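You operate a simulated robot arm through the tools that you are given. There is no shell and no other tool. Be economical: measure what you need, move in short steps, check, and stop when the job is done.

Carry out the task below with a simulated robot arm. There is one attempt and no reset: what you move stays moved.

JOB
Press the green done button three times. Take the purple cloth and leave it in the rework tray. Take the red brush and put it on top of the pads carton. Turn the grey torque knob to 4.5 nm. Put the red spacer on top of the heat nozzle. Press the blue stock button two times. Fetch the orange badge and stand it on the red tape roll. Put the white cloth in the pink tote. Open the lid of the small steel box. The order is free. Set down upright: orange badge.
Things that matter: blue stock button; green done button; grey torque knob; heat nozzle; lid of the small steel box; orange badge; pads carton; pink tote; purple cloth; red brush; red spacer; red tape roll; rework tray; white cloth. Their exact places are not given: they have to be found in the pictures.

The check looks at the end state, three seconds after you hand in, the way a careful person would. Anything else that was tipped, shoved, dropped, spilled or broken makes it a failure. Lids that push on must go on centred and level and be pressed home; caps that screw on are set level and turned clockwise until they are tight. Flat cloth is picked up by pressing the open fingertips on it (5 to 10 N) and closing them slowly along it; thin cloth reads only 2 to 8 mm in the jaws.

ROBOT AND FRAMES
A 7-joint arm with a two-finger parallel gripper on a trunk, on a base that drives. Base frame: it is fixed to the floor where the robot stands at the start and does not move with it; the origin is under the middle of the robot, x ahead of it, y to its left, z up. Units: mm, degrees, N and s.
With the tool pointing down near the work surface it reaches from about 260 to 420 mm from the robot's upright axis, wherever it stands. Its first joint turns from -166.0 to 166.0 degrees. Places, roughly: blue stock button [3000, 0, 1500]; green done button [400, -200, 1600]; grey torque knob [-2400, 1000, 1000]; heat nozzle (5x5x14 cm) [-1600, 6000, 900]; lid of the small steel box [100, -3300, 900]; orange badge [250, 6250, 750]; pads carton [2750, -500, 1500]; pink tote (34x24x16 cm) [100, 6700, 800]; purple cloth (6x5x3 cm) [-600, -1600, 600]; red brush (3x4x15 cm) [-1600, -100, 1000]; red spacer (3x3x2 cm) [-2600, 1200, 900]; red tape roll (6x6x3 cm) [400, 6300, 700]; rework tray (19x15x4 cm) [-1000, -1000, 600]; white cloth (7x5x4 cm) [300, 6600, 700]. Payload 3.43 kg.
The tool frame sits at the grasp point between the pads (the TCP): z along the fingers, y along the line on which they close. The tips reach 30 mm beyond it. Largest opening 94 mm; finger width 28, thickness 10; the body of the gripper, 50 by 96 mm, starts 55 mm behind the TCP.
Orientation is told as [roll, pitch, yaw] about the base's x, y, z axes, in that order, counted from this pose: with the fingers straight down and closing along the base's y, the tool's x points along the base's -x, its y along +y and its z along -z.

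CONTROLS
- The arm moves only by the tool servo_tool. Its argument "rows" is a list of rows, each a list of 7 numbers: the shift along the base's x, y, z in mm, then the turn, a rotation vector about the base's x, y, z in degrees, then the gripper command, from -1 (fully open) to 1 (shut), values between in proportion. In form: [[x, y, z, rx, ry, rz, fingers], ...]. A call has 1 to 20 rows; each row shifts and turns the commanded pose from where the row before left it. A row lasts 0.2 s, in which the tool goes at most 50 mm and 8.6 degrees; a call with a longer step from one row to the next is refused whole, and so is a gripper value outside its range. Where a pose cannot be reached the arm comes as near as it can. A force on the tool above 40 N (or 10 N above the force at the start of the call, whichever is more), or a blocked arm, ends the call early, and 0.2 s more pass. The fingers move at their own pace (about 108 mm/s each) and stop on an object; they squeeze with about 42 N. The grip force told is the motor's: it shows also when the fingers shut on nothing. Time passes only in rows, and 0.2 s behind the last, so rows that do not move let the fingers close. The reply holds the time, the measured pose of the TCP, the force on the tool along the base axes, the opening and the grip force, in the units named above and with some noise, with the torque about the TCP (base axes, N m) and any sound that the robot's microphone picked up.
- Cameras (640 x 400 px; columns grow to the right, rows downward): "scene" is now at [317.8, -243.2, 1845.7]; the picture's right is [-0.00, -0.17, 0.99], its down [-0.69, 0.71, 0.12] and it looks along [-0.72, -0.68, -0.12] (base axes); focal length 214 px, centre (320, 200). "wrist" rides on the gripper at [76, 14, -103] in the tool frame; the picture's right is [-0.18, 0.98, 0.00], its down [-0.75, -0.14, -0.64] and it looks along [-0.63, -0.12, 0.77] (tool axes); focal length 243 px, centre (320, 200).
- get_image(camera): a new picture of that camera. It takes no simulated time.
- lift_body(by): slides the trunk up (or, below 0, down) by that many mm; the arm and the scene camera ride with it, the base frame stays. It gives what a move gives, with no picture.
- steer(legs): drives the robot by 1 to 6 legs, each [ahead, left, turn to the left] in mm, mm and degrees, along the robot's own axes; the way and the turn of a leg run together, so that a leg with both is an arc; at most 1500 mm and 180 degrees a leg. The arm and the cameras ride along, it lands a little off, and it stops where it bumps. It gives what a move gives.
- head_to(pan, tilt): turns the head with the scene camera to pan (to the left, within 80 degrees either way) and tilt (down, from -29 to 69), counted from straight ahead of the robot. It gives what a move gives.
- locate(camera, pixels): there is no depth. For up to 12 entries [column, row, z] of the newest picture of that camera ("zoom" is the newest enlarged one), the place [x, y] in the base frame at which the ray of that pixel passes the height z, good to about 2 mm. It takes no simulated time.
- close_up(camera, box): a new picture of the part [left, top, right, bottom] of that camera's present view, enlarged. It takes no simulated time.
- hand_in(): hands the job in; it is judged then, once.

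Work in short steps. Measure before you move; look again where a grasp or a placing could have gone wrong, and mend it. You have 138 turns and 154 pictures in all, those below and enlarged ones among them. Open the gripper and draw the arm clear of the work before you hand the job in, unless the task says otherwise.

The tools are called after "Emit:" as name(argument=value, ...) on one line, values as JSON. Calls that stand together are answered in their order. servo_tool: Moves the arm, as the interface text tells. Its arguments: {"type":"object","properties":{"rows":{"type":"array"}},"required":["rows"]} The other tools are called the same way: lift_body (by) slides the trunk up or down; steer (legs) drives the base; head_to (pan, tilt) turns the head that bears the scene camera; get_image (camera) takes a picture; locate (camera, pixels) gives the place at which the rays of pixels pass given heights; close_up (camera, box) takes an enlarged picture of a part of a camera's view; hand_in () hands the job in.

At the start:

```text
time: 0.0
tool_pos: [282.2, -164.6, 1730.3]
tcp_rot: [-0.2, -0.1, -0.2]
force: [-1.7, 3.1, 0.2]
moment: [-0.41, -0.34, -0.07]
opening: 94.2
grip_force: 0.0
trunk travel left (down, up): [-475.0, 115.0]
robot x, y, heading: [-0.4, -1.4, 0.2]
head pan, tilt: [-80.2, 45.8]
```

scene: 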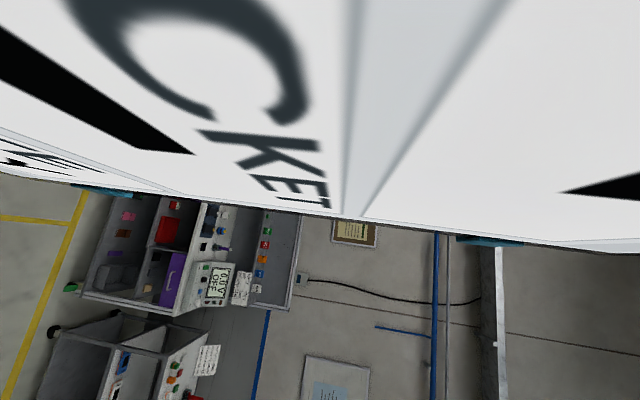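
wrist: 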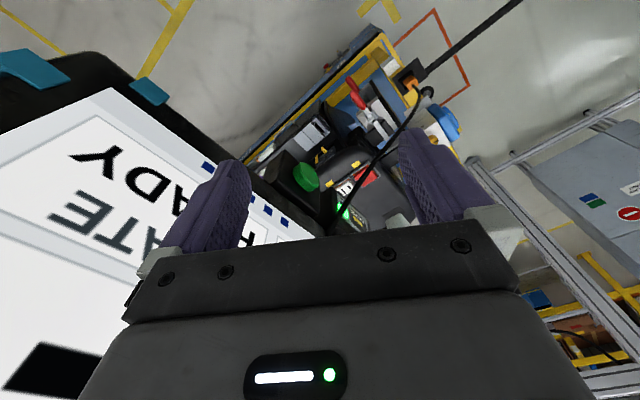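

I start by turning the head straight ahead to learn how the scene camera sits.

Emit:
head_to(pan=0, tilt=20)

Emit:
get_image(camera="scene")

```text
time: 1.5
tool_pos: [281.8, -164.8, 1729.9]
tcp_rot: [0.0, -0.1, -0.2]
force: [0.8, 0.7, 0.0]
moment: [-0.01, 0.01, -0.01]
opening: 93.8
grip_force: 0.0
trunk travel left (down, up): [-475.0, 115.0]
robot x, y, heading: [-2.1, -2.0, -0.0]
head pan, tilt: [0.0, 20.0]
```

```text
151 pictures are left
```

scene: 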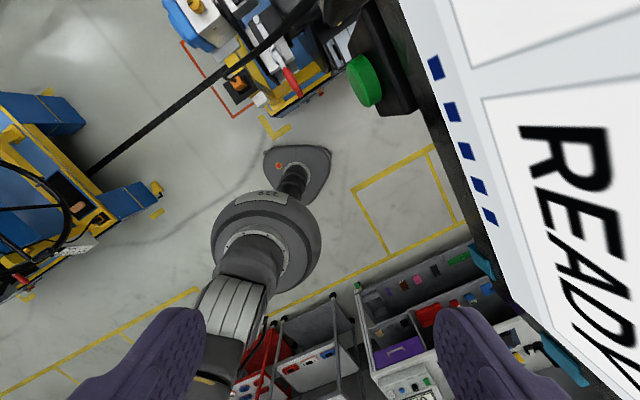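

The view shows fingers and the robot's own foot, so I need the camera's true pose; I trace a few rays and also refresh the wrist view.

Emit:
locate(camera="scene", pixels=[[320, 200, 0], [320, 200, 1000], [100, 200, 0], [100, 200, 1000], [540, 200, 0], [540, 200, 1000], [320, 20, 0], [320, 20, 1000], [320, 380, 0], [320, 380, 1000], [290, 170, 0], [360, 80, 1600]])

Emit:
get_image(camera="wrist")

Emit:
locate(camera="wrist", pixels=[[320, 200, 0], [320, 200, 1000], [100, 200, 0], [100, 200, 1000], [540, 200, 0], [540, 200, 1000], [320, 20, 0], [320, 20, 1000], [320, 380, 0], [320, 380, 1000], [305, 177, 1600]])

```text
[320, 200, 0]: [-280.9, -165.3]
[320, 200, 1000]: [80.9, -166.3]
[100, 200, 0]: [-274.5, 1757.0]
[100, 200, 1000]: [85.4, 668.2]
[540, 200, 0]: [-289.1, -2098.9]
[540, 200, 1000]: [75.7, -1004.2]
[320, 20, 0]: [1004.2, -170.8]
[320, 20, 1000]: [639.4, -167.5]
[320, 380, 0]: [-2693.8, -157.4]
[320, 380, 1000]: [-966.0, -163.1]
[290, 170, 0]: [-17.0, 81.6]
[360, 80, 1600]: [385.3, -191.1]
```

```text
150 pictures are left
```

wrist: 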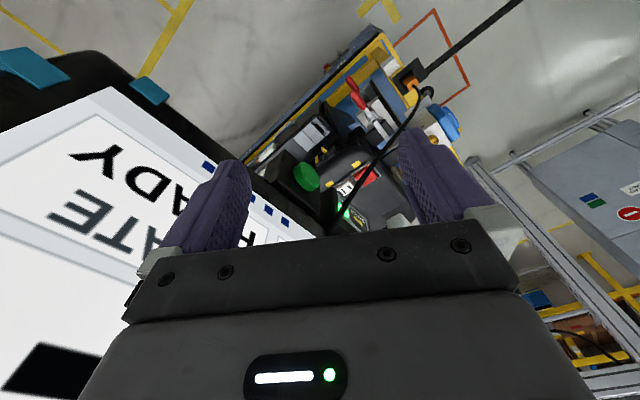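

```text
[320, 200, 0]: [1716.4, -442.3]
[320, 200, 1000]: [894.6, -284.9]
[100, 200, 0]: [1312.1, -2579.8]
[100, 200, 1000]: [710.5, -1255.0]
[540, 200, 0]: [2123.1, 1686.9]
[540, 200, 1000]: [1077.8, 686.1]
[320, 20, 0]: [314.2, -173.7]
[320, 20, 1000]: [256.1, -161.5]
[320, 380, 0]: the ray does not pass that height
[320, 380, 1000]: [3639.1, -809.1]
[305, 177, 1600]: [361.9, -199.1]
```

The scene camera evidently rides by the gripper (about 76 mm ahead of it). I zoom both cameras on the green button near scene (363,82), wrist (305,177).

Emit:
close_up(camera="scene", box=[270, 0, 510, 150])

Emit:
close_up(camera="wrist", box=[200, 80, 440, 230])

```text
2.67 times, centred on (390, 75) of scene
```

zoom: 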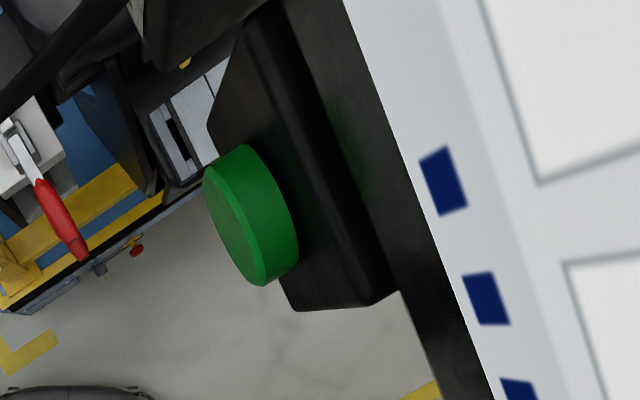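

```text
2.67 times, centred on (320, 155) of wrist
```

zoom: 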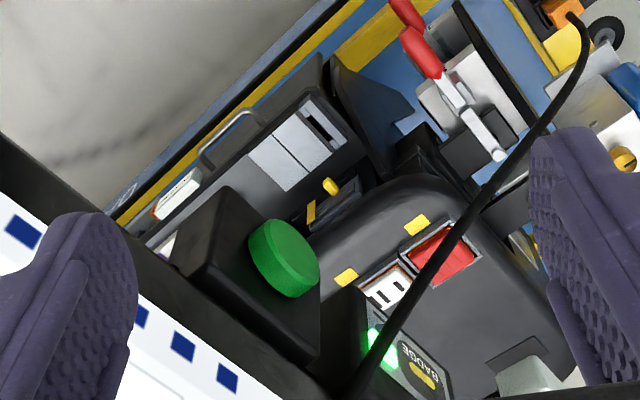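

The button's face points sideways (toward +y, somewhat -x). I triangulate its front centre and rim with both cameras, plus the panel edge direction.

Emit:
locate(camera="scene", pixels=[[358.5, 84, 1600], [358.5, 84, 1500], [348, 67, 1550], [367, 106, 1550], [380, 116, 1550], [361, 54, 1550], [415, 113, 1550], [370, 5, 1550]])

Emit:
locate(camera="wrist", pixels=[[308, 177.5, 1600], [308, 177.5, 1500], [305, 163, 1550], [311, 191, 1550], [283, 152, 1550], [320, 213, 1550]])

```text
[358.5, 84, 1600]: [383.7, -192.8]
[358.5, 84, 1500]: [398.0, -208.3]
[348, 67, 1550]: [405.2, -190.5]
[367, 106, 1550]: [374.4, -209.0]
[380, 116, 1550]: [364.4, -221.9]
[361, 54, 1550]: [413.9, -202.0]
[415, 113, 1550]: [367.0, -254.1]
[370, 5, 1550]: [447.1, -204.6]
```

```text
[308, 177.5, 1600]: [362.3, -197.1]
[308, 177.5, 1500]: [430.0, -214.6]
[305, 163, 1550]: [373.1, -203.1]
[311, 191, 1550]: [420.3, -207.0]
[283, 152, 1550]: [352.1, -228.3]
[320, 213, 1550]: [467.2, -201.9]
```

The button front is at about (389,-201,1560), normal about (-0.52,0.85,0). I shut the fingers, yaw 31° and tilt 45° toward it, and stop some 25 mm short.

Emit:
servo_tool(rows=[[0, 0, 0, 0, 0, 7.85, 1], [0, 0, 0, 0, 0, 7.85, 1], [0, 0, 0, 0, 0, 7.85, 1], [0, 0, 0, 0, 0, 7.85, 1], [6, 6, -10, -6.4, -3.9, 0, 1], [6, 6, -15, -6.4, -3.9, 0, 1], [8, 2, -25, -6.4, -3.9, 0, 1], [8, 0, -25, -6.4, -3.9, 0, 1], [15, 0, -25, -6.4, -3.9, 0, 1], [18, -2, -28, -6.4, -3.9, 0, 1], [18, -3, -28, 0, 0, 0, 1], [0, 0, 0, 0, 0, 0, 1]])

Emit:
get_image(camera="wrist")

Emit:
get_image(camera="scene")

```text
time: 4.1
tool_pos: [359.2, -157.1, 1572.8]
tcp_rot: [-45.1, -0.2, 31.3]
force: [-0.8, -0.4, -0.2]
moment: [0.01, 0.02, 0.03]
opening: 0.0
grip_force: 33.8
trunk travel left (down, up): [-475.0, 115.0]
robot x, y, heading: [2.5, -2.6, -0.0]
head pan, tilt: [0.0, 20.0]
```

```text
147 pictures are left
```

wrist: 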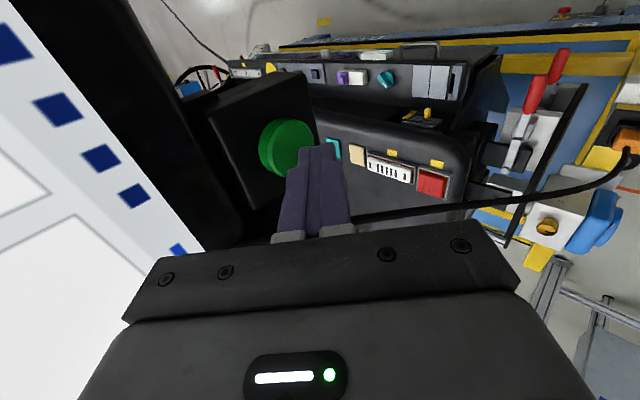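

```text
146 pictures are left
```

scene: 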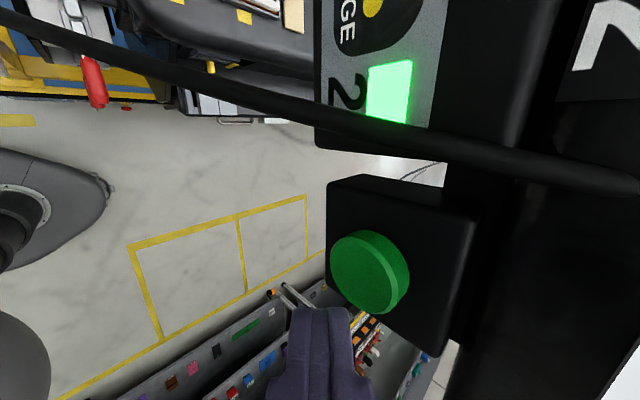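

Both views show the button well: scene face centre (364,272), wrist (289,150). I triangulate again from here.

Emit:
locate(camera="scene", pixels=[[363, 272, 1600], [363, 272, 1500], [315, 310, 1555], [332, 265, 1550], [395, 285, 1550]])

Emit:
locate(camera="wrist", pixels=[[291, 148, 1600], [291, 148, 1500], [315, 145, 1555]])

Emit:
close_up(camera="wrist", box=[200, 70, 400, 195])

```text
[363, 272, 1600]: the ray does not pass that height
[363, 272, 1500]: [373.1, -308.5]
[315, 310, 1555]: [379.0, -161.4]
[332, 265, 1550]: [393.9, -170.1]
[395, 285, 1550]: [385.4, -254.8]
```

```text
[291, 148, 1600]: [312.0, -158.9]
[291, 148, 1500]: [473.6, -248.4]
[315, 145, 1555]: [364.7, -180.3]
```

```text
3.20 times, centred on (300, 132) of wrist
```

zoom: 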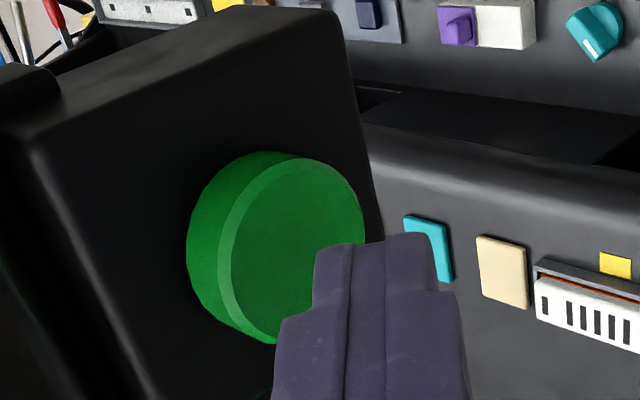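

The edge of the tips lines up with the button centre. I move in along (0.52,-0.85,0) in fine steps and watch force and sound.

Emit:
servo_tool(rows=[[5.2, -8.5, 0, 0, 0, 0, 1], [4.2, -6.8, 0, 0, 0, 0, 1], [1.6, -2.6, 0, 0, 0, 0, 1], [1.6, -2.6, 0, 0, 0, 0, 1], [1, -1.7, 0, 0, 0, 0, 1], [1, -1.7, 0, 0, 0, 0, 1]])

```text
time: 5.5
tool_pos: [375.8, -179.2, 1574.9]
tcp_rot: [-45.2, -0.2, 31.3]
force: [-1.4, 2.3, -1.0]
moment: [0.08, 0.06, 0.01]
opening: 0.0
grip_force: 33.1
trunk travel left (down, up): [-475.0, 115.0]
robot x, y, heading: [-1.6, -2.6, 0.2]
head pan, tilt: [0.0, 20.0]
heard: click
```

One click was heard. I back off 10 mm to release and see whether release makes a sound.

Emit:
servo_tool(rows=[[-3, 5, 0, 0, 0, 0, 1], [-4, 6.5, 0, 0, 0, 0, 1], [0, 0, 0, 0, 0, 0, 1]])

Emit:
close_up(camera="scene", box=[220, 100, 540, 300])

```text
time: 6.3
tool_pos: [368.5, -166.7, 1573.4]
tcp_rot: [-45.0, -0.2, 31.3]
force: [0.0, -0.4, 0.6]
moment: [-0.02, -0.01, -0.02]
opening: 0.0
grip_force: 33.1
trunk travel left (down, up): [-475.0, 115.0]
robot x, y, heading: [3.4, -2.9, 0.2]
head pan, tilt: [0.0, 20.0]
```

```text
2.00 times, centred on (380, 200) of scene
```

zoom: 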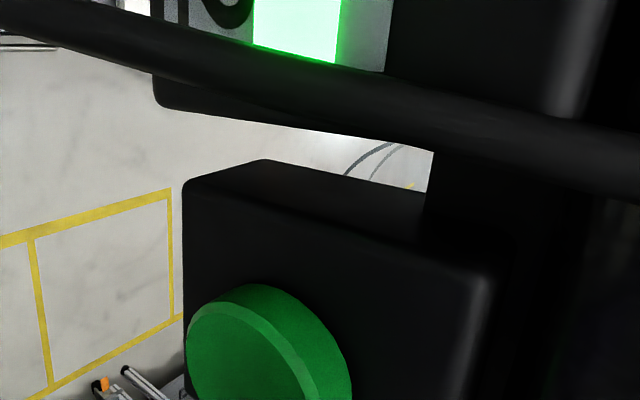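

Release is silent. I press again the same way (second), with the same travel.

Emit:
servo_tool(rows=[[4, -6.5, 0, 0, 0, 0, 1], [1.6, -2.6, 0, 0, 0, 0, 1], [1.2, -2, 0, 0, 0, 0, 1], [0.8, -1.4, 0, 0, 0, 0, 1]])

Emit:
servo_tool(rows=[[-3.2, 5, 0, 0, 0, 0, 1], [-4.4, 7.5, 0, 0, 0, 0, 1], [0, 0, 0, 0, 0, 0, 1]])

Emit:
servo_tool(rows=[[4, -6.5, 0, 0, 0, 0, 1], [1.6, -2.6, 0, 0, 0, 0, 1], [1.2, -2, 0, 0, 0, 0, 1], [0.8, -1.4, 0, 0, 0, 0, 1]])

Emit:
servo_tool(rows=[[-3.2, 5, 0, 0, 0, 0, 1], [-4.4, 7.5, 0, 0, 0, 0, 1], [0, 0, 0, 0, 0, 0, 1]])

```text
time: 7.3
tool_pos: [377.2, -179.0, 1573.2]
tcp_rot: [-45.1, -0.2, 31.3]
force: [-1.9, 2.4, 2.8]
moment: [0.0, -0.05, -0.02]
opening: 0.0
grip_force: 33.2
trunk travel left (down, up): [-475.0, 115.0]
robot x, y, heading: [-1.2, -0.4, 0.3]
head pan, tilt: [0.0, 20.0]
heard: click
```

```text
time: 8.1
tool_pos: [369.1, -169.1, 1572.0]
tcp_rot: [-45.0, -0.2, 31.3]
force: [1.1, -1.1, -0.6]
moment: [0.0, 0.01, 0.0]
opening: 0.0
grip_force: 33.2
trunk travel left (down, up): [-475.0, 115.0]
robot x, y, heading: [0.7, 1.8, 0.2]
head pan, tilt: [0.0, 20.0]
```

```text
time: 9.1
tool_pos: [376.1, -180.5, 1573.8]
tcp_rot: [-45.0, -0.2, 31.2]
force: [-1.1, 2.4, 1.5]
moment: [-0.03, 0.01, 0.01]
opening: 0.1
grip_force: 34.0
trunk travel left (down, up): [-475.0, 115.0]
robot x, y, heading: [0.1, -3.3, -0.2]
head pan, tilt: [0.0, 20.0]
heard: click
```

```text
time: 9.9
tool_pos: [368.8, -168.6, 1574.0]
tcp_rot: [-45.1, -0.2, 31.3]
force: [0.1, -0.1, -0.5]
moment: [-0.02, 0.02, 0.01]
opening: 0.0
grip_force: 32.9
trunk travel left (down, up): [-475.0, 115.0]
robot x, y, heading: [2.1, -0.8, 0.1]
head pan, tilt: [0.0, 20.0]
```

Three clicks in all. I retract the arm to its start attitude and look around with three head directions to map the room.

Emit:
servo_tool(rows=[[-18, 15, 20, 0, 0, 0, 1], [-18, 8, 28, 6.4, 3.9, 0, 1], [-15, 5, 25, 6.4, 3.9, 0, 1], [-8, 0, 25, 6.4, 3.9, 0, 1], [-8, 0, 25, 6.4, 3.9, 0, 0], [-6, -6, 15, 6.4, 3.9, 0, -1], [-6, -6, 10, 6.4, 3.9, 0, -1], [0, 10, 0, 0, 0, -7.85, -1], [0, 40, 0, 0, 0, -7.85, -1], [0, 40, 0, 0, 0, -7.85, -1], [10, 40, 0, 0, 0, -7.85, -1], [0, 20, 0, 0, 0, 0, -1]])

Emit:
head_to(pan=0, tilt=65)

Emit:
get_image(camera="scene")

Emit:
head_to(pan=75, tilt=20)

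Emit:
get_image(camera="scene")

Emit:
head_to(pan=-70, tilt=35)

Emit:
get_image(camera="scene")

Emit:
get_image(camera="wrist")

```text
time: 12.5
tool_pos: [300.0, 0.1, 1719.4]
tcp_rot: [-0.1, 0.0, -0.3]
force: [-0.3, 0.1, 1.4]
moment: [0.0, 0.03, 0.0]
opening: 94.0
grip_force: 0.1
trunk travel left (down, up): [-475.0, 115.0]
robot x, y, heading: [-0.2, -0.8, 0.0]
head pan, tilt: [0.0, 20.0]
```

```text
time: 13.7
tool_pos: [301.0, -0.8, 1719.6]
tcp_rot: [-0.1, -0.1, -0.2]
force: [0.6, -0.1, -0.7]
moment: [0.01, 0.02, 0.02]
opening: 93.9
grip_force: 0.2
trunk travel left (down, up): [-475.0, 115.0]
robot x, y, heading: [-0.1, -3.5, 0.1]
head pan, tilt: [0.0, 65.0]
```

```text
143 pictures are left
```

scene: 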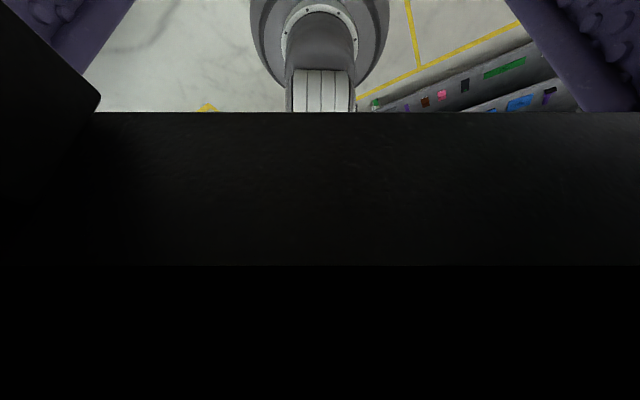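

```text
time: 15.1
tool_pos: [300.5, -1.1, 1719.0]
tcp_rot: [-0.2, -0.1, -0.2]
force: [0.1, 0.0, -0.2]
moment: [0.01, 0.03, -0.01]
opening: 93.8
grip_force: 0.3
trunk travel left (down, up): [-475.0, 115.0]
robot x, y, heading: [1.3, 3.6, -0.1]
head pan, tilt: [75.0, 20.0]
```

```text
142 pictures are left
```

scene: 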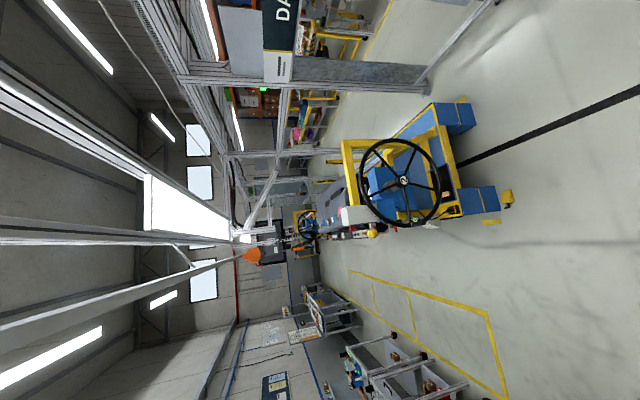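

```text
time: 17.4
tool_pos: [300.0, -0.5, 1718.2]
tcp_rot: [-0.2, -0.1, -0.1]
force: [0.3, 0.1, 0.7]
moment: [0.0, -0.03, 0.0]
opening: 94.1
grip_force: 0.0
trunk travel left (down, up): [-475.0, 115.0]
robot x, y, heading: [3.2, -4.8, -0.1]
head pan, tilt: [-70.0, 35.0]
```

```text
141 pictures are left
```

scene: 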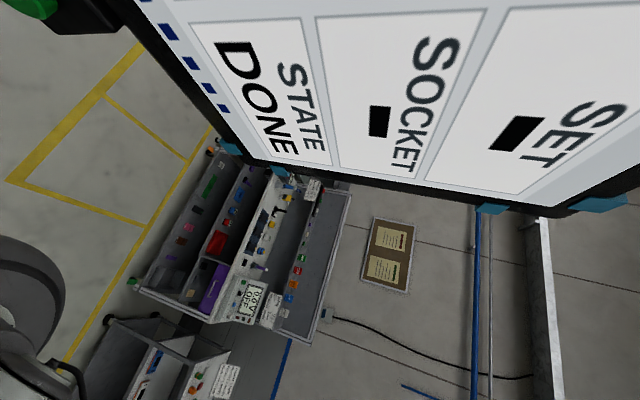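

```text
140 pictures are left
```

wrist: 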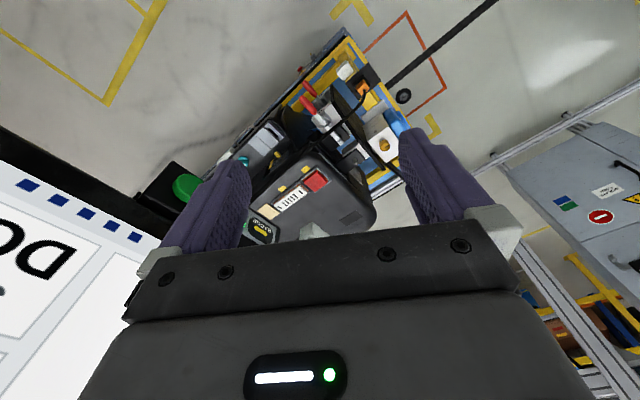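

State reads DONE. In this scene view (tilt 35, pan -70; picture now stale only in head terms) I locate the bench with the purple bin (210,285), the tray-like red (218,242), and the cart at lower left — needing the scene picture to be the newest, which it is.

Emit:
locate(camera="scene", pixels=[[210, 285, 600], [218, 242, 600], [135, 285, 600], [345, 190, 1000], [205, 145, 600], [150, 370, 600], [195, 380, 600], [100, 320, 600], [205, 135, 0], [20, 185, 0], [75, 350, 0], [240, 300, 900]])

Emit:
close_up(camera="scene", box=[60, 120, 380, 320])

Emit:
close_up(camera="scene", box=[0, 200, 320, 400])

```text
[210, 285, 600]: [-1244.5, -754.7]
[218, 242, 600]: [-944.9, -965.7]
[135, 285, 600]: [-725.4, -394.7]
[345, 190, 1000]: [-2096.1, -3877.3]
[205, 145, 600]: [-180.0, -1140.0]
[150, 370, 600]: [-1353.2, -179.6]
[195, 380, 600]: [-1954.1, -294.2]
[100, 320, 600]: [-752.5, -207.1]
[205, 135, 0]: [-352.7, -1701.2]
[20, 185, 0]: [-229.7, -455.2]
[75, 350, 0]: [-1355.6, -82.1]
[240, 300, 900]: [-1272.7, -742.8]
```

```text
2.00 times, centred on (220, 220) of scene
```

zoom: 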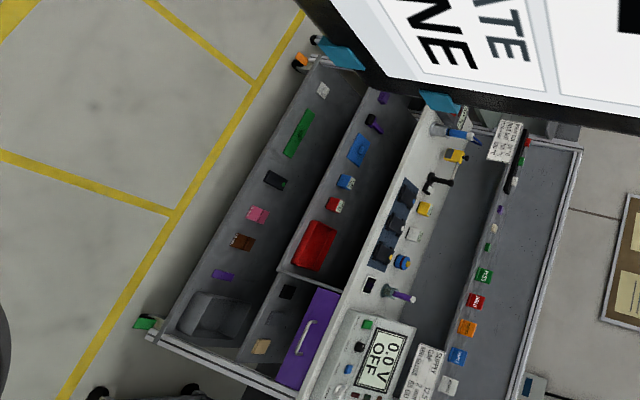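

```text
2.00 times, centred on (160, 300) of scene
```

zoom: 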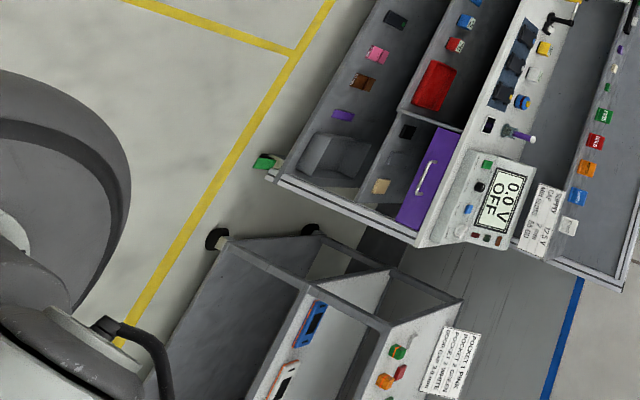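

I locate the purple items on the middle shelf (orig (246,181),(251,168)), the red tray corners, and the shelf front edge.

Emit:
locate(camera="zoom", pixels=[[260, 160, 300], [260, 160, 0]])

Emit:
close_up(camera="scene", box=[190, 140, 270, 190])

Emit:
locate(camera="scene", pixels=[[246, 181, 600], [251, 168, 600], [226, 232, 600], [206, 252, 600], [170, 257, 400], [210, 152, 300], [140, 290, 300], [198, 260, 600], [245, 163, 600], [318, 140, 1000], [230, 148, 1000]])

```text
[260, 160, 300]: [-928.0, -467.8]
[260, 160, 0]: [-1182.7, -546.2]
```

```text
8.00 times, centred on (230, 165) of scene
```

zoom: 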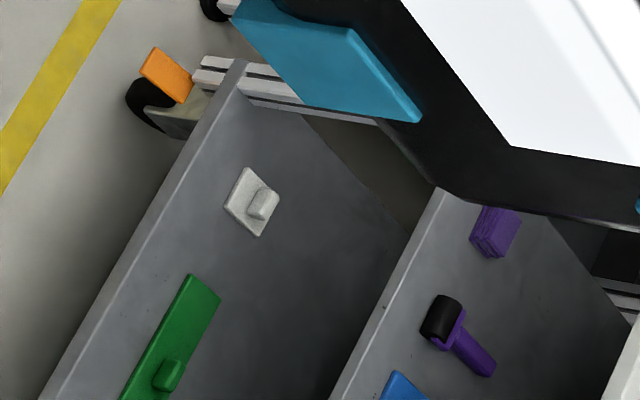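

```text
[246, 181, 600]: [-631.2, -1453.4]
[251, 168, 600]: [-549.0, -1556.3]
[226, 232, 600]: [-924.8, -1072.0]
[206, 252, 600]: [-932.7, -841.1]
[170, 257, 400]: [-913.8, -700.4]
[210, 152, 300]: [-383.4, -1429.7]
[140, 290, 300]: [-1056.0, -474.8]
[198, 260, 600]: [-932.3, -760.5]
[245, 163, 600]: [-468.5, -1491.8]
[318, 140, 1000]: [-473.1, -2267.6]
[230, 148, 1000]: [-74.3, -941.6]
```

The purple folded cloth is at about (-549,-1556,600), the red rework tray about (-930,-960,600), on a stepped rack whose front faces along (0.845,0.535). I drive round the end of the hanging board, turn to face the rack, lower the trunk and look.

Emit:
steer(legs=[[-350, -450, 0], [0, 0, -147.7]])

Emit:
lift_body(by=-400)

Emit:
head_to(pan=0, tilt=-25)

Emit:
get_image(camera="scene")

Emit:
get_image(camera="wrist")

```text
time: 26.7
tool_pos: [-593.4, -628.3, 1719.6]
tcp_rot: [-0.2, 0.0, -145.6]
force: [-0.4, -0.7, -0.4]
moment: [0.06, 0.02, 0.01]
opening: 94.1
grip_force: 0.1
trunk travel left (down, up): [-475.0, 115.0]
robot x, y, heading: [-345.5, -459.8, -145.5]
head pan, tilt: [-70.0, 35.0]
```

```text
time: 30.6
tool_pos: [-593.0, -627.6, 1319.7]
tcp_rot: [-0.1, 0.0, -145.5]
force: [1.0, -0.1, 1.1]
moment: [0.0, 0.02, -0.01]
opening: 94.0
grip_force: 0.0
trunk travel left (down, up): [-75.0, 515.0]
robot x, y, heading: [-343.7, -458.2, -145.6]
head pan, tilt: [-70.0, 35.0]
```

```text
time: 32.0
tool_pos: [-592.1, -628.1, 1318.9]
tcp_rot: [-0.1, -0.1, -145.7]
force: [0.9, 0.1, -0.3]
moment: [0.02, 0.0, 0.01]
opening: 93.8
grip_force: 0.0
trunk travel left (down, up): [-75.0, 515.0]
robot x, y, heading: [-344.5, -459.7, -145.3]
head pan, tilt: [0.0, -25.0]
```

```text
136 pictures are left
```

scene: 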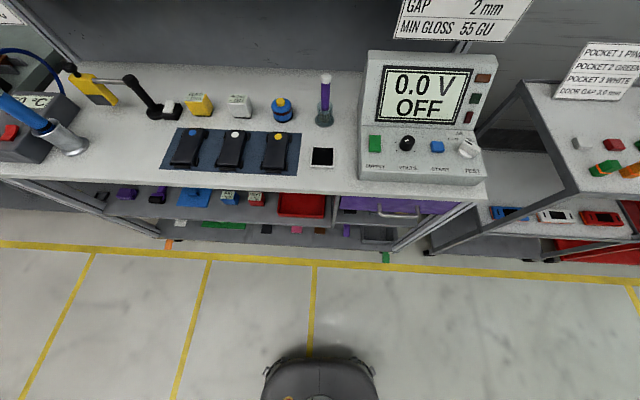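

```text
135 pictures are left
```

wrist: 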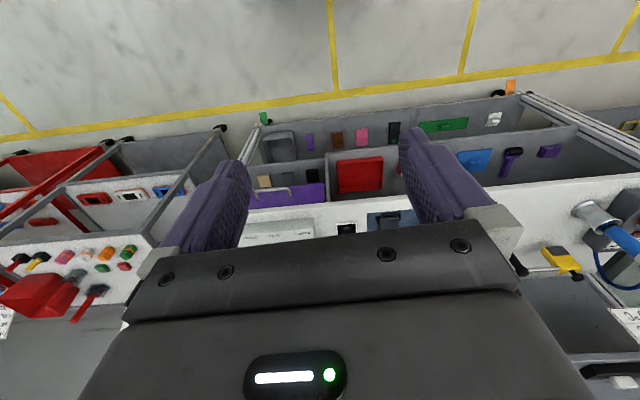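

Now I see the rack clearly: worktop with shelves underneath. I get heights by matching features in both cameras: black square (scene (322,157), wrist (347,229)), red tray (scene (302,205), wrist (360,174)), purple cloth (scene (127,193), wrist (549,152)).

Emit:
locate(camera="scene", pixels=[[322, 157, 1000], [322, 157, 800], [302, 205, 700], [302, 205, 500], [127, 193, 700], [127, 193, 500], [300, 191, 900], [300, 191, 800], [150, 184, 900], [386, 258, 300]])

Emit:
locate(camera="wrist", pixels=[[347, 229, 1000], [347, 229, 800], [360, 174, 700], [360, 174, 500], [549, 152, 700], [549, 152, 500], [350, 222, 900], [350, 222, 800], [360, 150, 600], [263, 117, 300]])

Emit:
close_up(camera="scene", box=[90, 160, 410, 260])

Emit:
close_up(camera="wrist", box=[230, 80, 630, 280])

```text
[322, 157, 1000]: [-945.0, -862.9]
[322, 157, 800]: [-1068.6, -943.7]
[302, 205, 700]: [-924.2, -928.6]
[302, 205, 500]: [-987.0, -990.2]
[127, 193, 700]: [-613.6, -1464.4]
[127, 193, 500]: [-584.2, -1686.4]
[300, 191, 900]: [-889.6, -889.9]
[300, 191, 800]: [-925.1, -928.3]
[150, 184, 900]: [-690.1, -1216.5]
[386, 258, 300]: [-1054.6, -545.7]
```

```text
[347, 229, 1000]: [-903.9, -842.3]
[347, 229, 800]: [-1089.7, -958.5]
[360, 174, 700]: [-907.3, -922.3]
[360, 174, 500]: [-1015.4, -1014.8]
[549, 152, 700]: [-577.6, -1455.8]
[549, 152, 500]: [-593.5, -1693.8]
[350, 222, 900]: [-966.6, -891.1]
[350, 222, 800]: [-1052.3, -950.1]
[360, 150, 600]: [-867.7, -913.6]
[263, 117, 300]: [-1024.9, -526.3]
```

```text
2.00 times, centred on (250, 210) of scene
```

zoom: 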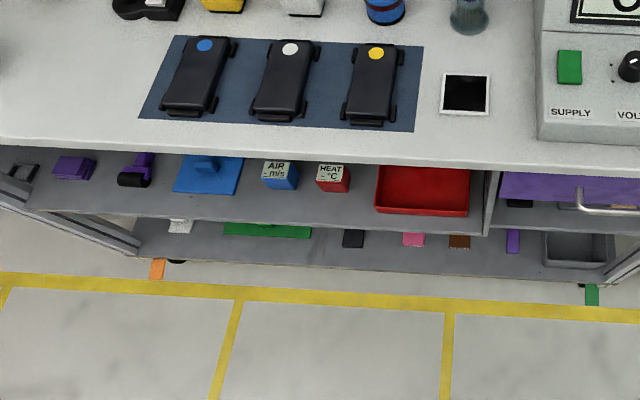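

```text
1.60 times, centred on (430, 180) of wrist
```

zoom: 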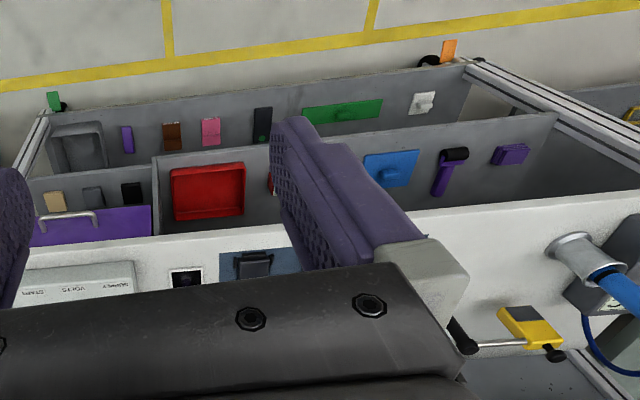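

Worktop front edge is at about n=-1248 (z 868); tray centre about (-948,-953,620), cloth about (-598,-1580,590), both under the worktop, so I must reach in with a tilted tool. I drive sideways to face the cloth.

Emit:
steer(legs=[[0, 798, -1.2], [250, 0, 0]])

Emit:
lift_body(by=-75)

Emit:
get_image(camera="scene")

Emit:
get_image(camera="wrist")

```text
time: 37.7
tool_pos: [-354.9, -1426.9, 1319.3]
tcp_rot: [-0.2, 0.0, -147.5]
force: [-0.3, 0.2, 1.0]
moment: [-0.01, -0.01, -0.02]
opening: 94.3
grip_force: 0.0
trunk travel left (down, up): [-75.0, 515.0]
robot x, y, heading: [-103.6, -1259.3, -147.4]
head pan, tilt: [0.0, -25.0]
```

```text
time: 38.8
tool_pos: [-354.6, -1426.4, 1243.8]
tcp_rot: [-0.1, 0.0, -147.5]
force: [-0.5, -0.3, -0.3]
moment: [0.0, 0.01, -0.01]
opening: 93.9
grip_force: 0.0
trunk travel left (down, up): [0.0, 590.0]
robot x, y, heading: [-103.4, -1263.6, -147.0]
head pan, tilt: [0.0, -25.0]
```

```text
132 pictures are left
```

scene: 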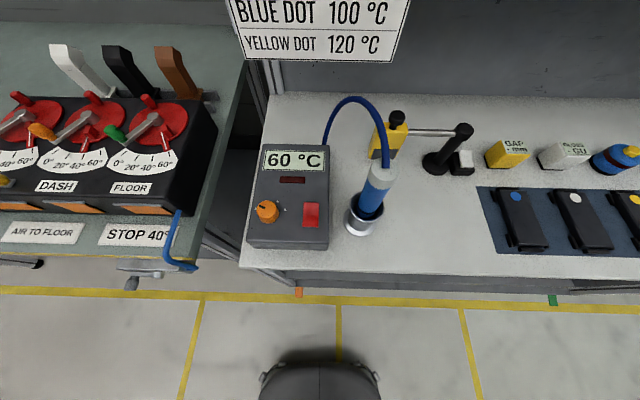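

```text
131 pictures are left
```

wrist: 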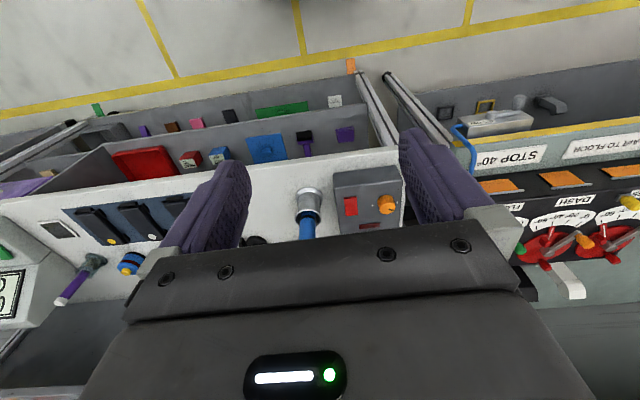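

The robot faces the cloth (wrist (345,133)). I back off 130 mm, then lower the arm and tilt 45° forward in front of the rack to look into the shelf.

Emit:
steer(legs=[[-150, 0, 0]])

Emit:
servo_tool(rows=[[0, 0, -45, -4.07, 6.31, 0, -1], [-17, -11, -45, -4.07, 6.31, 0, -1], [-17, -11, -45, -4.07, 6.31, 0, -1], [-17, -11, -45, -4.07, 6.31, 0, -1], [-17, -11, -45, -4.07, 6.31, 0, -1], [-17, -11, -45, -4.07, 6.31, 0, -1], [0, 0, -48, 0, 0, 0, -1], [0, 0, -48, 0, 0, 0, -1], [0, 0, -48, 0, 0, 0, -1], [0, 0, -45, 0, 0, 0, -1], [0, 0, 0, 0, 0, 0, -1]])

Emit:
head_to(pan=0, tilt=0)

Emit:
get_image(camera="scene")

Emit:
get_image(camera="wrist")

```text
time: 40.2
tool_pos: [-229.0, -1345.2, 1243.9]
tcp_rot: [-0.2, -0.1, -147.6]
force: [0.5, -0.1, -0.7]
moment: [-0.01, -0.01, -0.01]
opening: 93.9
grip_force: 0.1
trunk travel left (down, up): [0.0, 590.0]
robot x, y, heading: [22.2, -1181.4, -147.5]
head pan, tilt: [0.0, -25.0]
```

```text
time: 42.6
tool_pos: [-353.5, -1420.8, 799.0]
tcp_rot: [0.3, -45.0, -147.6]
force: [-0.2, -0.5, 0.7]
moment: [0.01, 0.02, 0.02]
opening: 93.9
grip_force: 0.0
out of reach, approached as far as the arm can: row 6, 7, 8, 9
trunk travel left (down, up): [0.0, 590.0]
robot x, y, heading: [20.8, -1182.0, -147.5]
head pan, tilt: [0.0, -25.0]
```

```text
time: 43.5
tool_pos: [-353.5, -1421.7, 798.6]
tcp_rot: [0.1, -45.1, -147.5]
force: [-1.2, -0.4, 0.1]
moment: [-0.02, -0.02, -0.02]
opening: 94.0
grip_force: 0.0
trunk travel left (down, up): [0.0, 590.0]
robot x, y, heading: [24.4, -1182.9, -147.4]
head pan, tilt: [0.0, 0.0]
```

```text
130 pictures are left
```

scene: 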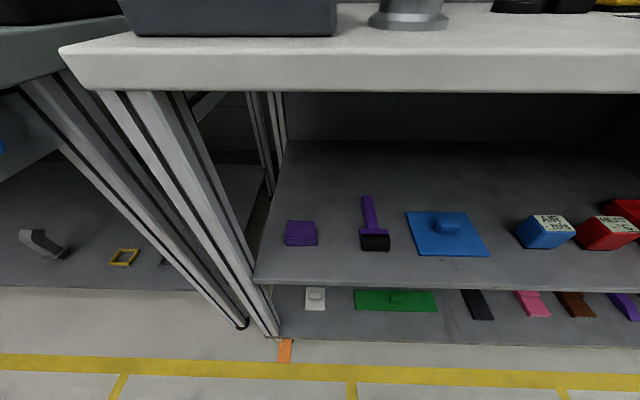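

```text
129 pictures are left
```

wrist: 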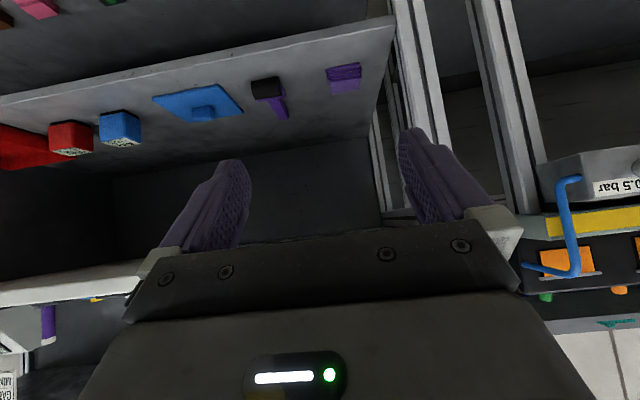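

The cloth is clear in both views: scene (301,231), wrist (345,78). I triangulate it, the shelf front edge and the worktop edge.

Emit:
locate(camera="scene", pixels=[[301, 226, 650], [301, 226, 550], [301, 245, 590], [286, 226, 600], [317, 226, 600], [265, 283, 580], [400, 287, 580], [301, 283, 580], [301, 95, 850], [317, 245, 580], [285, 245, 580]])

Emit:
locate(camera="wrist", pixels=[[344, 82, 650], [344, 82, 550], [328, 71, 600], [360, 66, 600], [300, 37, 580], [393, 20, 580]])

Emit:
close_up(camera="scene", box=[260, 190, 420, 290])

Emit:
close_up(camera="wrist", box=[260, 20, 420, 120])

```text
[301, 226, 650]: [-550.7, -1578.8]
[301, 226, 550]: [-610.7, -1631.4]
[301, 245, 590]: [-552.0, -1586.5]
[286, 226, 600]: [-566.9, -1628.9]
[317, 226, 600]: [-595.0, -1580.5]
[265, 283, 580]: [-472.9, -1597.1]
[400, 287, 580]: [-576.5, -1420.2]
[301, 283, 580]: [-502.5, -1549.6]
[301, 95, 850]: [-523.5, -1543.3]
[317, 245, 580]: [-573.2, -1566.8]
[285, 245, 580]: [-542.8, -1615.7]
```

```text
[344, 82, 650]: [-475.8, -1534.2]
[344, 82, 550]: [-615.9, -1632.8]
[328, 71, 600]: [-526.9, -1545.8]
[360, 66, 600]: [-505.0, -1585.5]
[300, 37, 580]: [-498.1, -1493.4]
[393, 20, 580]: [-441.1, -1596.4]
```

```text
4.00 times, centred on (340, 240) of scene
```

zoom: 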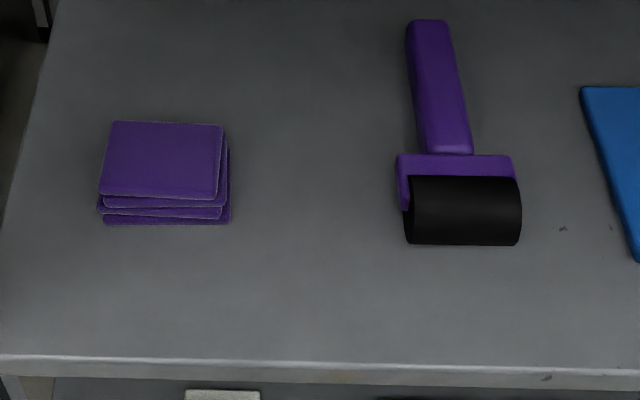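

```text
4.00 times, centred on (340, 70) of wrist
```

zoom: 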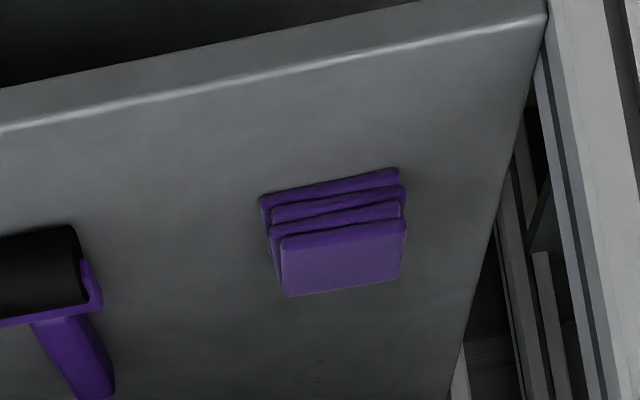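

The cloth top centre is about (-596,-1620,565), shelf about z 535; it lies 758 ahead and 34 left of the robot. I shift left 36, lower to z≈650, drive ahead 285 and look again.

Emit:
servo_tool(rows=[[5, -7.5, -37, 0, 0, 0, -0.79], [5, -7.5, -37, 0, 0, 0, -0.79], [5, -7.5, -37, 0, 0, 0, -0.79], [4.5, -7.8, -37, 0, 0, 0, -0.79], [0, 0, 0, 0, 0, 0, -0.79]])

Emit:
steer(legs=[[270, 0, 0]])

Emit:
get_image(camera="scene")

Emit:
get_image(camera="wrist")

```text
time: 44.7
tool_pos: [-331.6, -1451.5, 651.6]
tcp_rot: [0.1, -45.1, -147.6]
force: [0.3, -0.1, -0.3]
moment: [0.0, -0.02, 0.0]
opening: 84.3
grip_force: 0.1
trunk travel left (down, up): [0.0, 590.0]
robot x, y, heading: [25.7, -1178.4, -147.2]
head pan, tilt: [0.0, 0.0]
```

```text
time: 46.6
tool_pos: [-554.1, -1599.0, 653.2]
tcp_rot: [0.2, -45.2, -147.3]
force: [-0.1, 1.0, 0.6]
moment: [0.01, 0.0, -0.01]
opening: 84.1
grip_force: 0.1
trunk travel left (down, up): [0.0, 590.0]
robot x, y, heading: [-196.7, -1329.1, -147.2]
head pan, tilt: [0.0, 0.0]
```

```text
126 pictures are left
```

scene: 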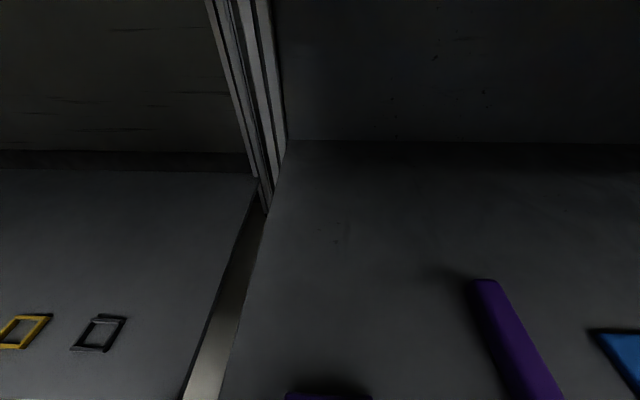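

```text
125 pictures are left
```

wrist: 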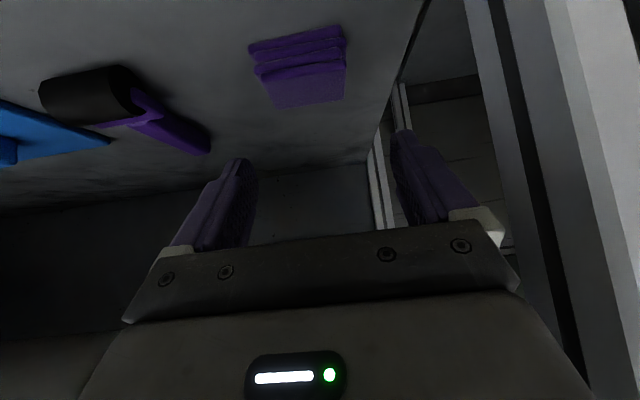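

The cloth is now at wrist (303,88), scene (328,395). I locate it again.

Emit:
locate(camera="wrist", pixels=[[303, 88, 580], [303, 88, 550], [271, 108, 565], [344, 96, 565], [255, 76, 560], [345, 56, 560], [250, 45, 535], [340, 26, 535]])

Emit:
locate(camera="scene", pixels=[[287, 394, 565], [372, 396, 565], [287, 394, 535]])

```text
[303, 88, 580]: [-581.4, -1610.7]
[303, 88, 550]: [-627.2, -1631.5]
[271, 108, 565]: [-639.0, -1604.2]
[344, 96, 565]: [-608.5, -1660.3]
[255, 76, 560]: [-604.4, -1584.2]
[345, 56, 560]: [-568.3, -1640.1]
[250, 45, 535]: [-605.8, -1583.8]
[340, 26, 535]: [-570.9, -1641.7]
```

```text
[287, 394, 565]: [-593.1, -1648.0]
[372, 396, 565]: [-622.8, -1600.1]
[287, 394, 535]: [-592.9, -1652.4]
```

The cloth centre is about (-590,-1615), z 545–575. I move 31 ahead, 6 right, down to TCP z 580 and then close gently.

Emit:
servo_tool(rows=[[-10, -4, -15, 0, 0, 0, -0.9], [-10, -4, -20, 0, 0, 0, -0.9], [-9, -4, -20, 0, 0, 0, -0.9], [0, 0, -18, 0, 0, 0, -0.9], [0, 0, 0, 0, 0, 0, -0.9]])

Emit:
get_image(camera="wrist")

```text
time: 47.8
tool_pos: [-559.1, -1603.7, 586.0]
tcp_rot: [-1.4, -45.5, -146.1]
force: [-3.5, -0.7, -0.7]
moment: [0.02, -0.26, 0.11]
opening: 89.6
grip_force: 0.1
trunk travel left (down, up): [0.0, 590.0]
robot x, y, heading: [-196.9, -1321.0, -147.5]
head pan, tilt: [0.0, 0.0]
```

```text
124 pictures are left
```

wrist: 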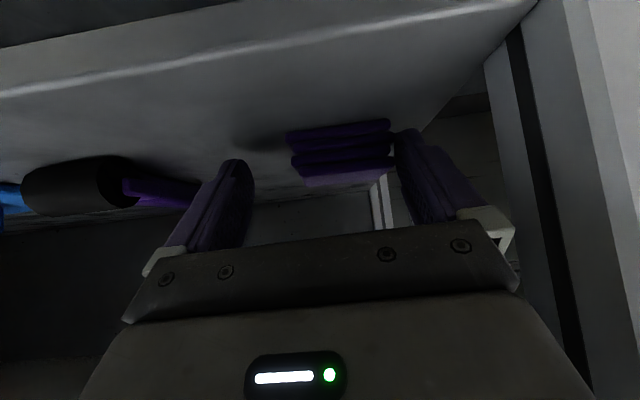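

The tool stopped about 24 mm short, probably the forearm against the worktop edge. I lift and withdraw, drive back 60 mm, and tilt to 60° so the wrist stays clear of the edge.

Emit:
servo_tool(rows=[[15, 9, 10, 0, 0, 0, -0.9], [15, 9, 20, 0, 0, 0, -0.9], [25, 16, 20, 0, 0, 0, -0.9], [0, 0, 0, 0, 0, 0, -0.9]])

Emit:
steer(legs=[[-60, 0, 0]])

Emit:
servo_tool(rows=[[-15, -10, 0, -4.07, 6.31, 0, -0.9], [-15, -10, 0, -4.07, 6.31, 0, -0.9], [-12, -8, 0, 0, 0, 0, -0.9], [0, 0, 0, 0, 0, 0, -0.9]])

Emit:
get_image(camera="wrist")

Emit:
get_image(camera="scene")

```text
time: 48.8
tool_pos: [-529.4, -1578.5, 629.3]
tcp_rot: [0.1, -45.2, -147.1]
force: [1.2, 0.4, -0.9]
moment: [0.0, 0.01, -0.01]
opening: 88.9
grip_force: 0.1
trunk travel left (down, up): [0.0, 590.0]
robot x, y, heading: [-199.4, -1329.0, -147.0]
head pan, tilt: [0.0, 0.0]
```

```text
time: 49.7
tool_pos: [-477.6, -1544.2, 626.9]
tcp_rot: [0.2, -45.0, -147.4]
force: [1.0, 0.3, -0.8]
moment: [0.05, 0.01, 0.02]
opening: 89.4
grip_force: 0.1
trunk travel left (down, up): [0.0, 590.0]
robot x, y, heading: [-150.1, -1290.7, -147.0]
head pan, tilt: [0.0, 0.0]
```

```text
time: 50.7
tool_pos: [-518.8, -1571.8, 630.0]
tcp_rot: [0.2, -60.2, -147.3]
force: [0.0, -0.5, -0.6]
moment: [0.01, -0.01, -0.02]
opening: 89.1
grip_force: 0.1
trunk travel left (down, up): [0.0, 590.0]
robot x, y, heading: [-150.1, -1295.0, -147.1]
head pan, tilt: [0.0, 0.0]
```

```text
123 pictures are left
```

wrist: 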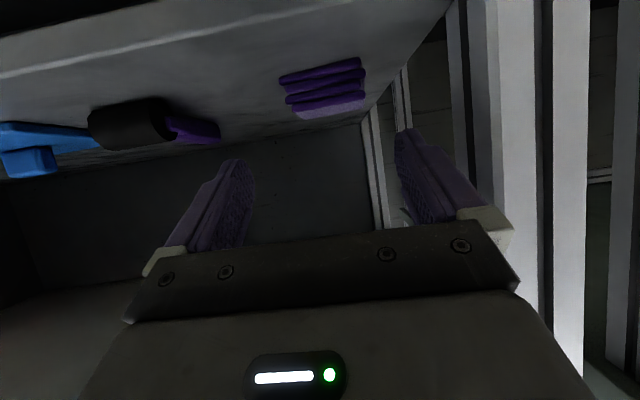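

```text
122 pictures are left
```

scene: 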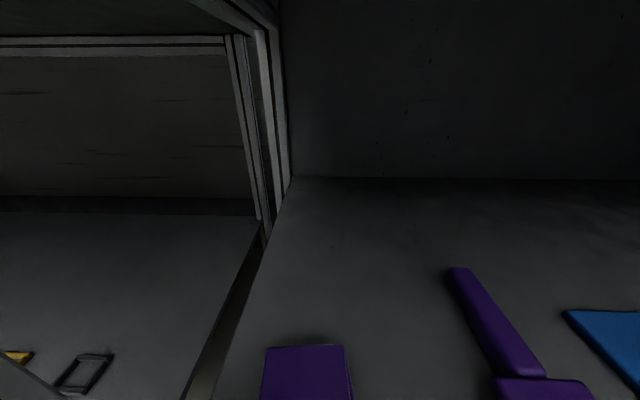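

Good clear view. I refresh the cloth's position: back corners scene (267,347),(343,345); wrist (298,118),(363,104).

Emit:
locate(camera="scene", pixels=[[267, 347, 575], [343, 345, 575], [267, 347, 560], [343, 345, 560], [261, 398, 575], [353, 398, 560]])

Emit:
locate(camera="wrist", pixels=[[298, 118, 575], [363, 104, 575], [298, 118, 560], [363, 104, 560], [280, 76, 545], [359, 59, 545]])

```text
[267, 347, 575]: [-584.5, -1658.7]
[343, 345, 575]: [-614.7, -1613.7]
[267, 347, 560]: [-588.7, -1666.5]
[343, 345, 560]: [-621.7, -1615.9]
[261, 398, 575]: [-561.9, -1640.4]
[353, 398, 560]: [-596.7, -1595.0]
```

```text
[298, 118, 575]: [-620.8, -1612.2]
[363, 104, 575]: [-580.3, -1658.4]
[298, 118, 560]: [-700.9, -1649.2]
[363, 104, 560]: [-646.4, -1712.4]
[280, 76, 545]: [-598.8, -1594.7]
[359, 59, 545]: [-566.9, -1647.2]
```

Cloth top z 575, centre about 79 ahead and 8 left of the TCP. I advance to straddle it at TCP z 579.

Emit:
servo_tool(rows=[[-8, -8, -17, 0, 0, 0, -0.92], [-8, -8, -17, 0, 0, 0, -0.92], [-8, -7, -16, 0, 0, 0, -0.92], [-10, -7, 0, 0, 0, 0, -0.92], [-11, -8, 0, 0, 0, 0, -0.92], [-10, -7, 0, 0, 0, 0, -0.92], [0, 0, 0, 0, 0, 0, -0.92]])

Emit:
get_image(camera="wrist")

```text
time: 52.3
tool_pos: [-575.8, -1616.9, 578.4]
tcp_rot: [0.3, -60.1, -147.4]
force: [0.4, 0.0, 0.8]
moment: [0.0, 0.03, -0.02]
opening: 90.2
grip_force: 0.0
trunk travel left (down, up): [0.0, 590.0]
robot x, y, heading: [-148.8, -1293.4, -146.9]
head pan, tilt: [0.0, 0.0]
```

```text
121 pictures are left
```

wrist: 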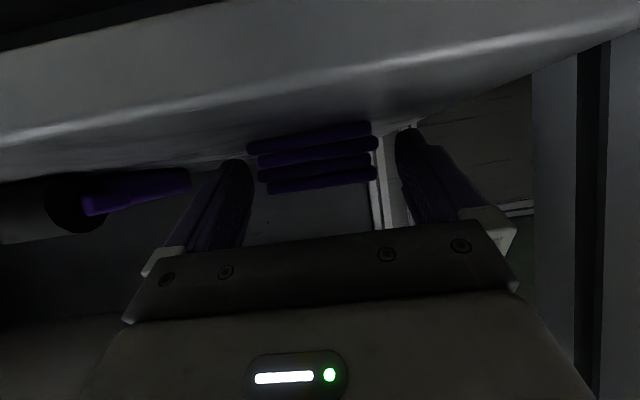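

The cloth is between the fingers but the tips only just reach it. I advance 18 mm more with a small right shift, then close.

Emit:
servo_tool(rows=[[-6, 0, 0, 0, 0, 0, -0.92], [-6, -3, 0, 0, 0, 0, -0.92], [-6, -4, 0, 0, 0, 0, -0.92], [0, 0, 0, 0, 0, 0, -0.6], [0, 0, 0, 0, 0, 0, -0.4], [0, 0, 0, 0, 0, 0, -0.2], [0, 0, 0, 0, 0, 0, 0.0], [0, 0, 0, 0, 0, 0, 0.3], [0, 0, 0, 0, 0, 0, 0.6], [0, 0, 0, 0, 0, 0, 1], [0, 0, 0, 0, 0, 0, 1]])

Emit:
get_image(camera="wrist")

```text
time: 54.7
tool_pos: [-590.1, -1623.3, 580.8]
tcp_rot: [0.2, -60.3, -147.4]
force: [-0.4, 0.0, 0.0]
moment: [-0.03, -0.02, 0.0]
opening: 63.7
grip_force: 42.3
trunk travel left (down, up): [0.0, 590.0]
robot x, y, heading: [-148.9, -1295.5, -147.0]
head pan, tilt: [0.0, 0.0]
```

```text
120 pictures are left
```

wrist: 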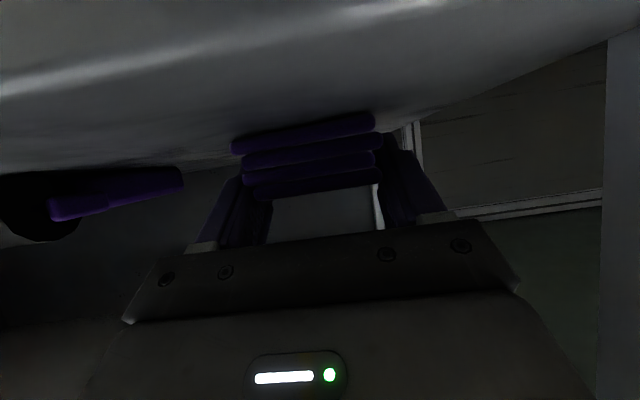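

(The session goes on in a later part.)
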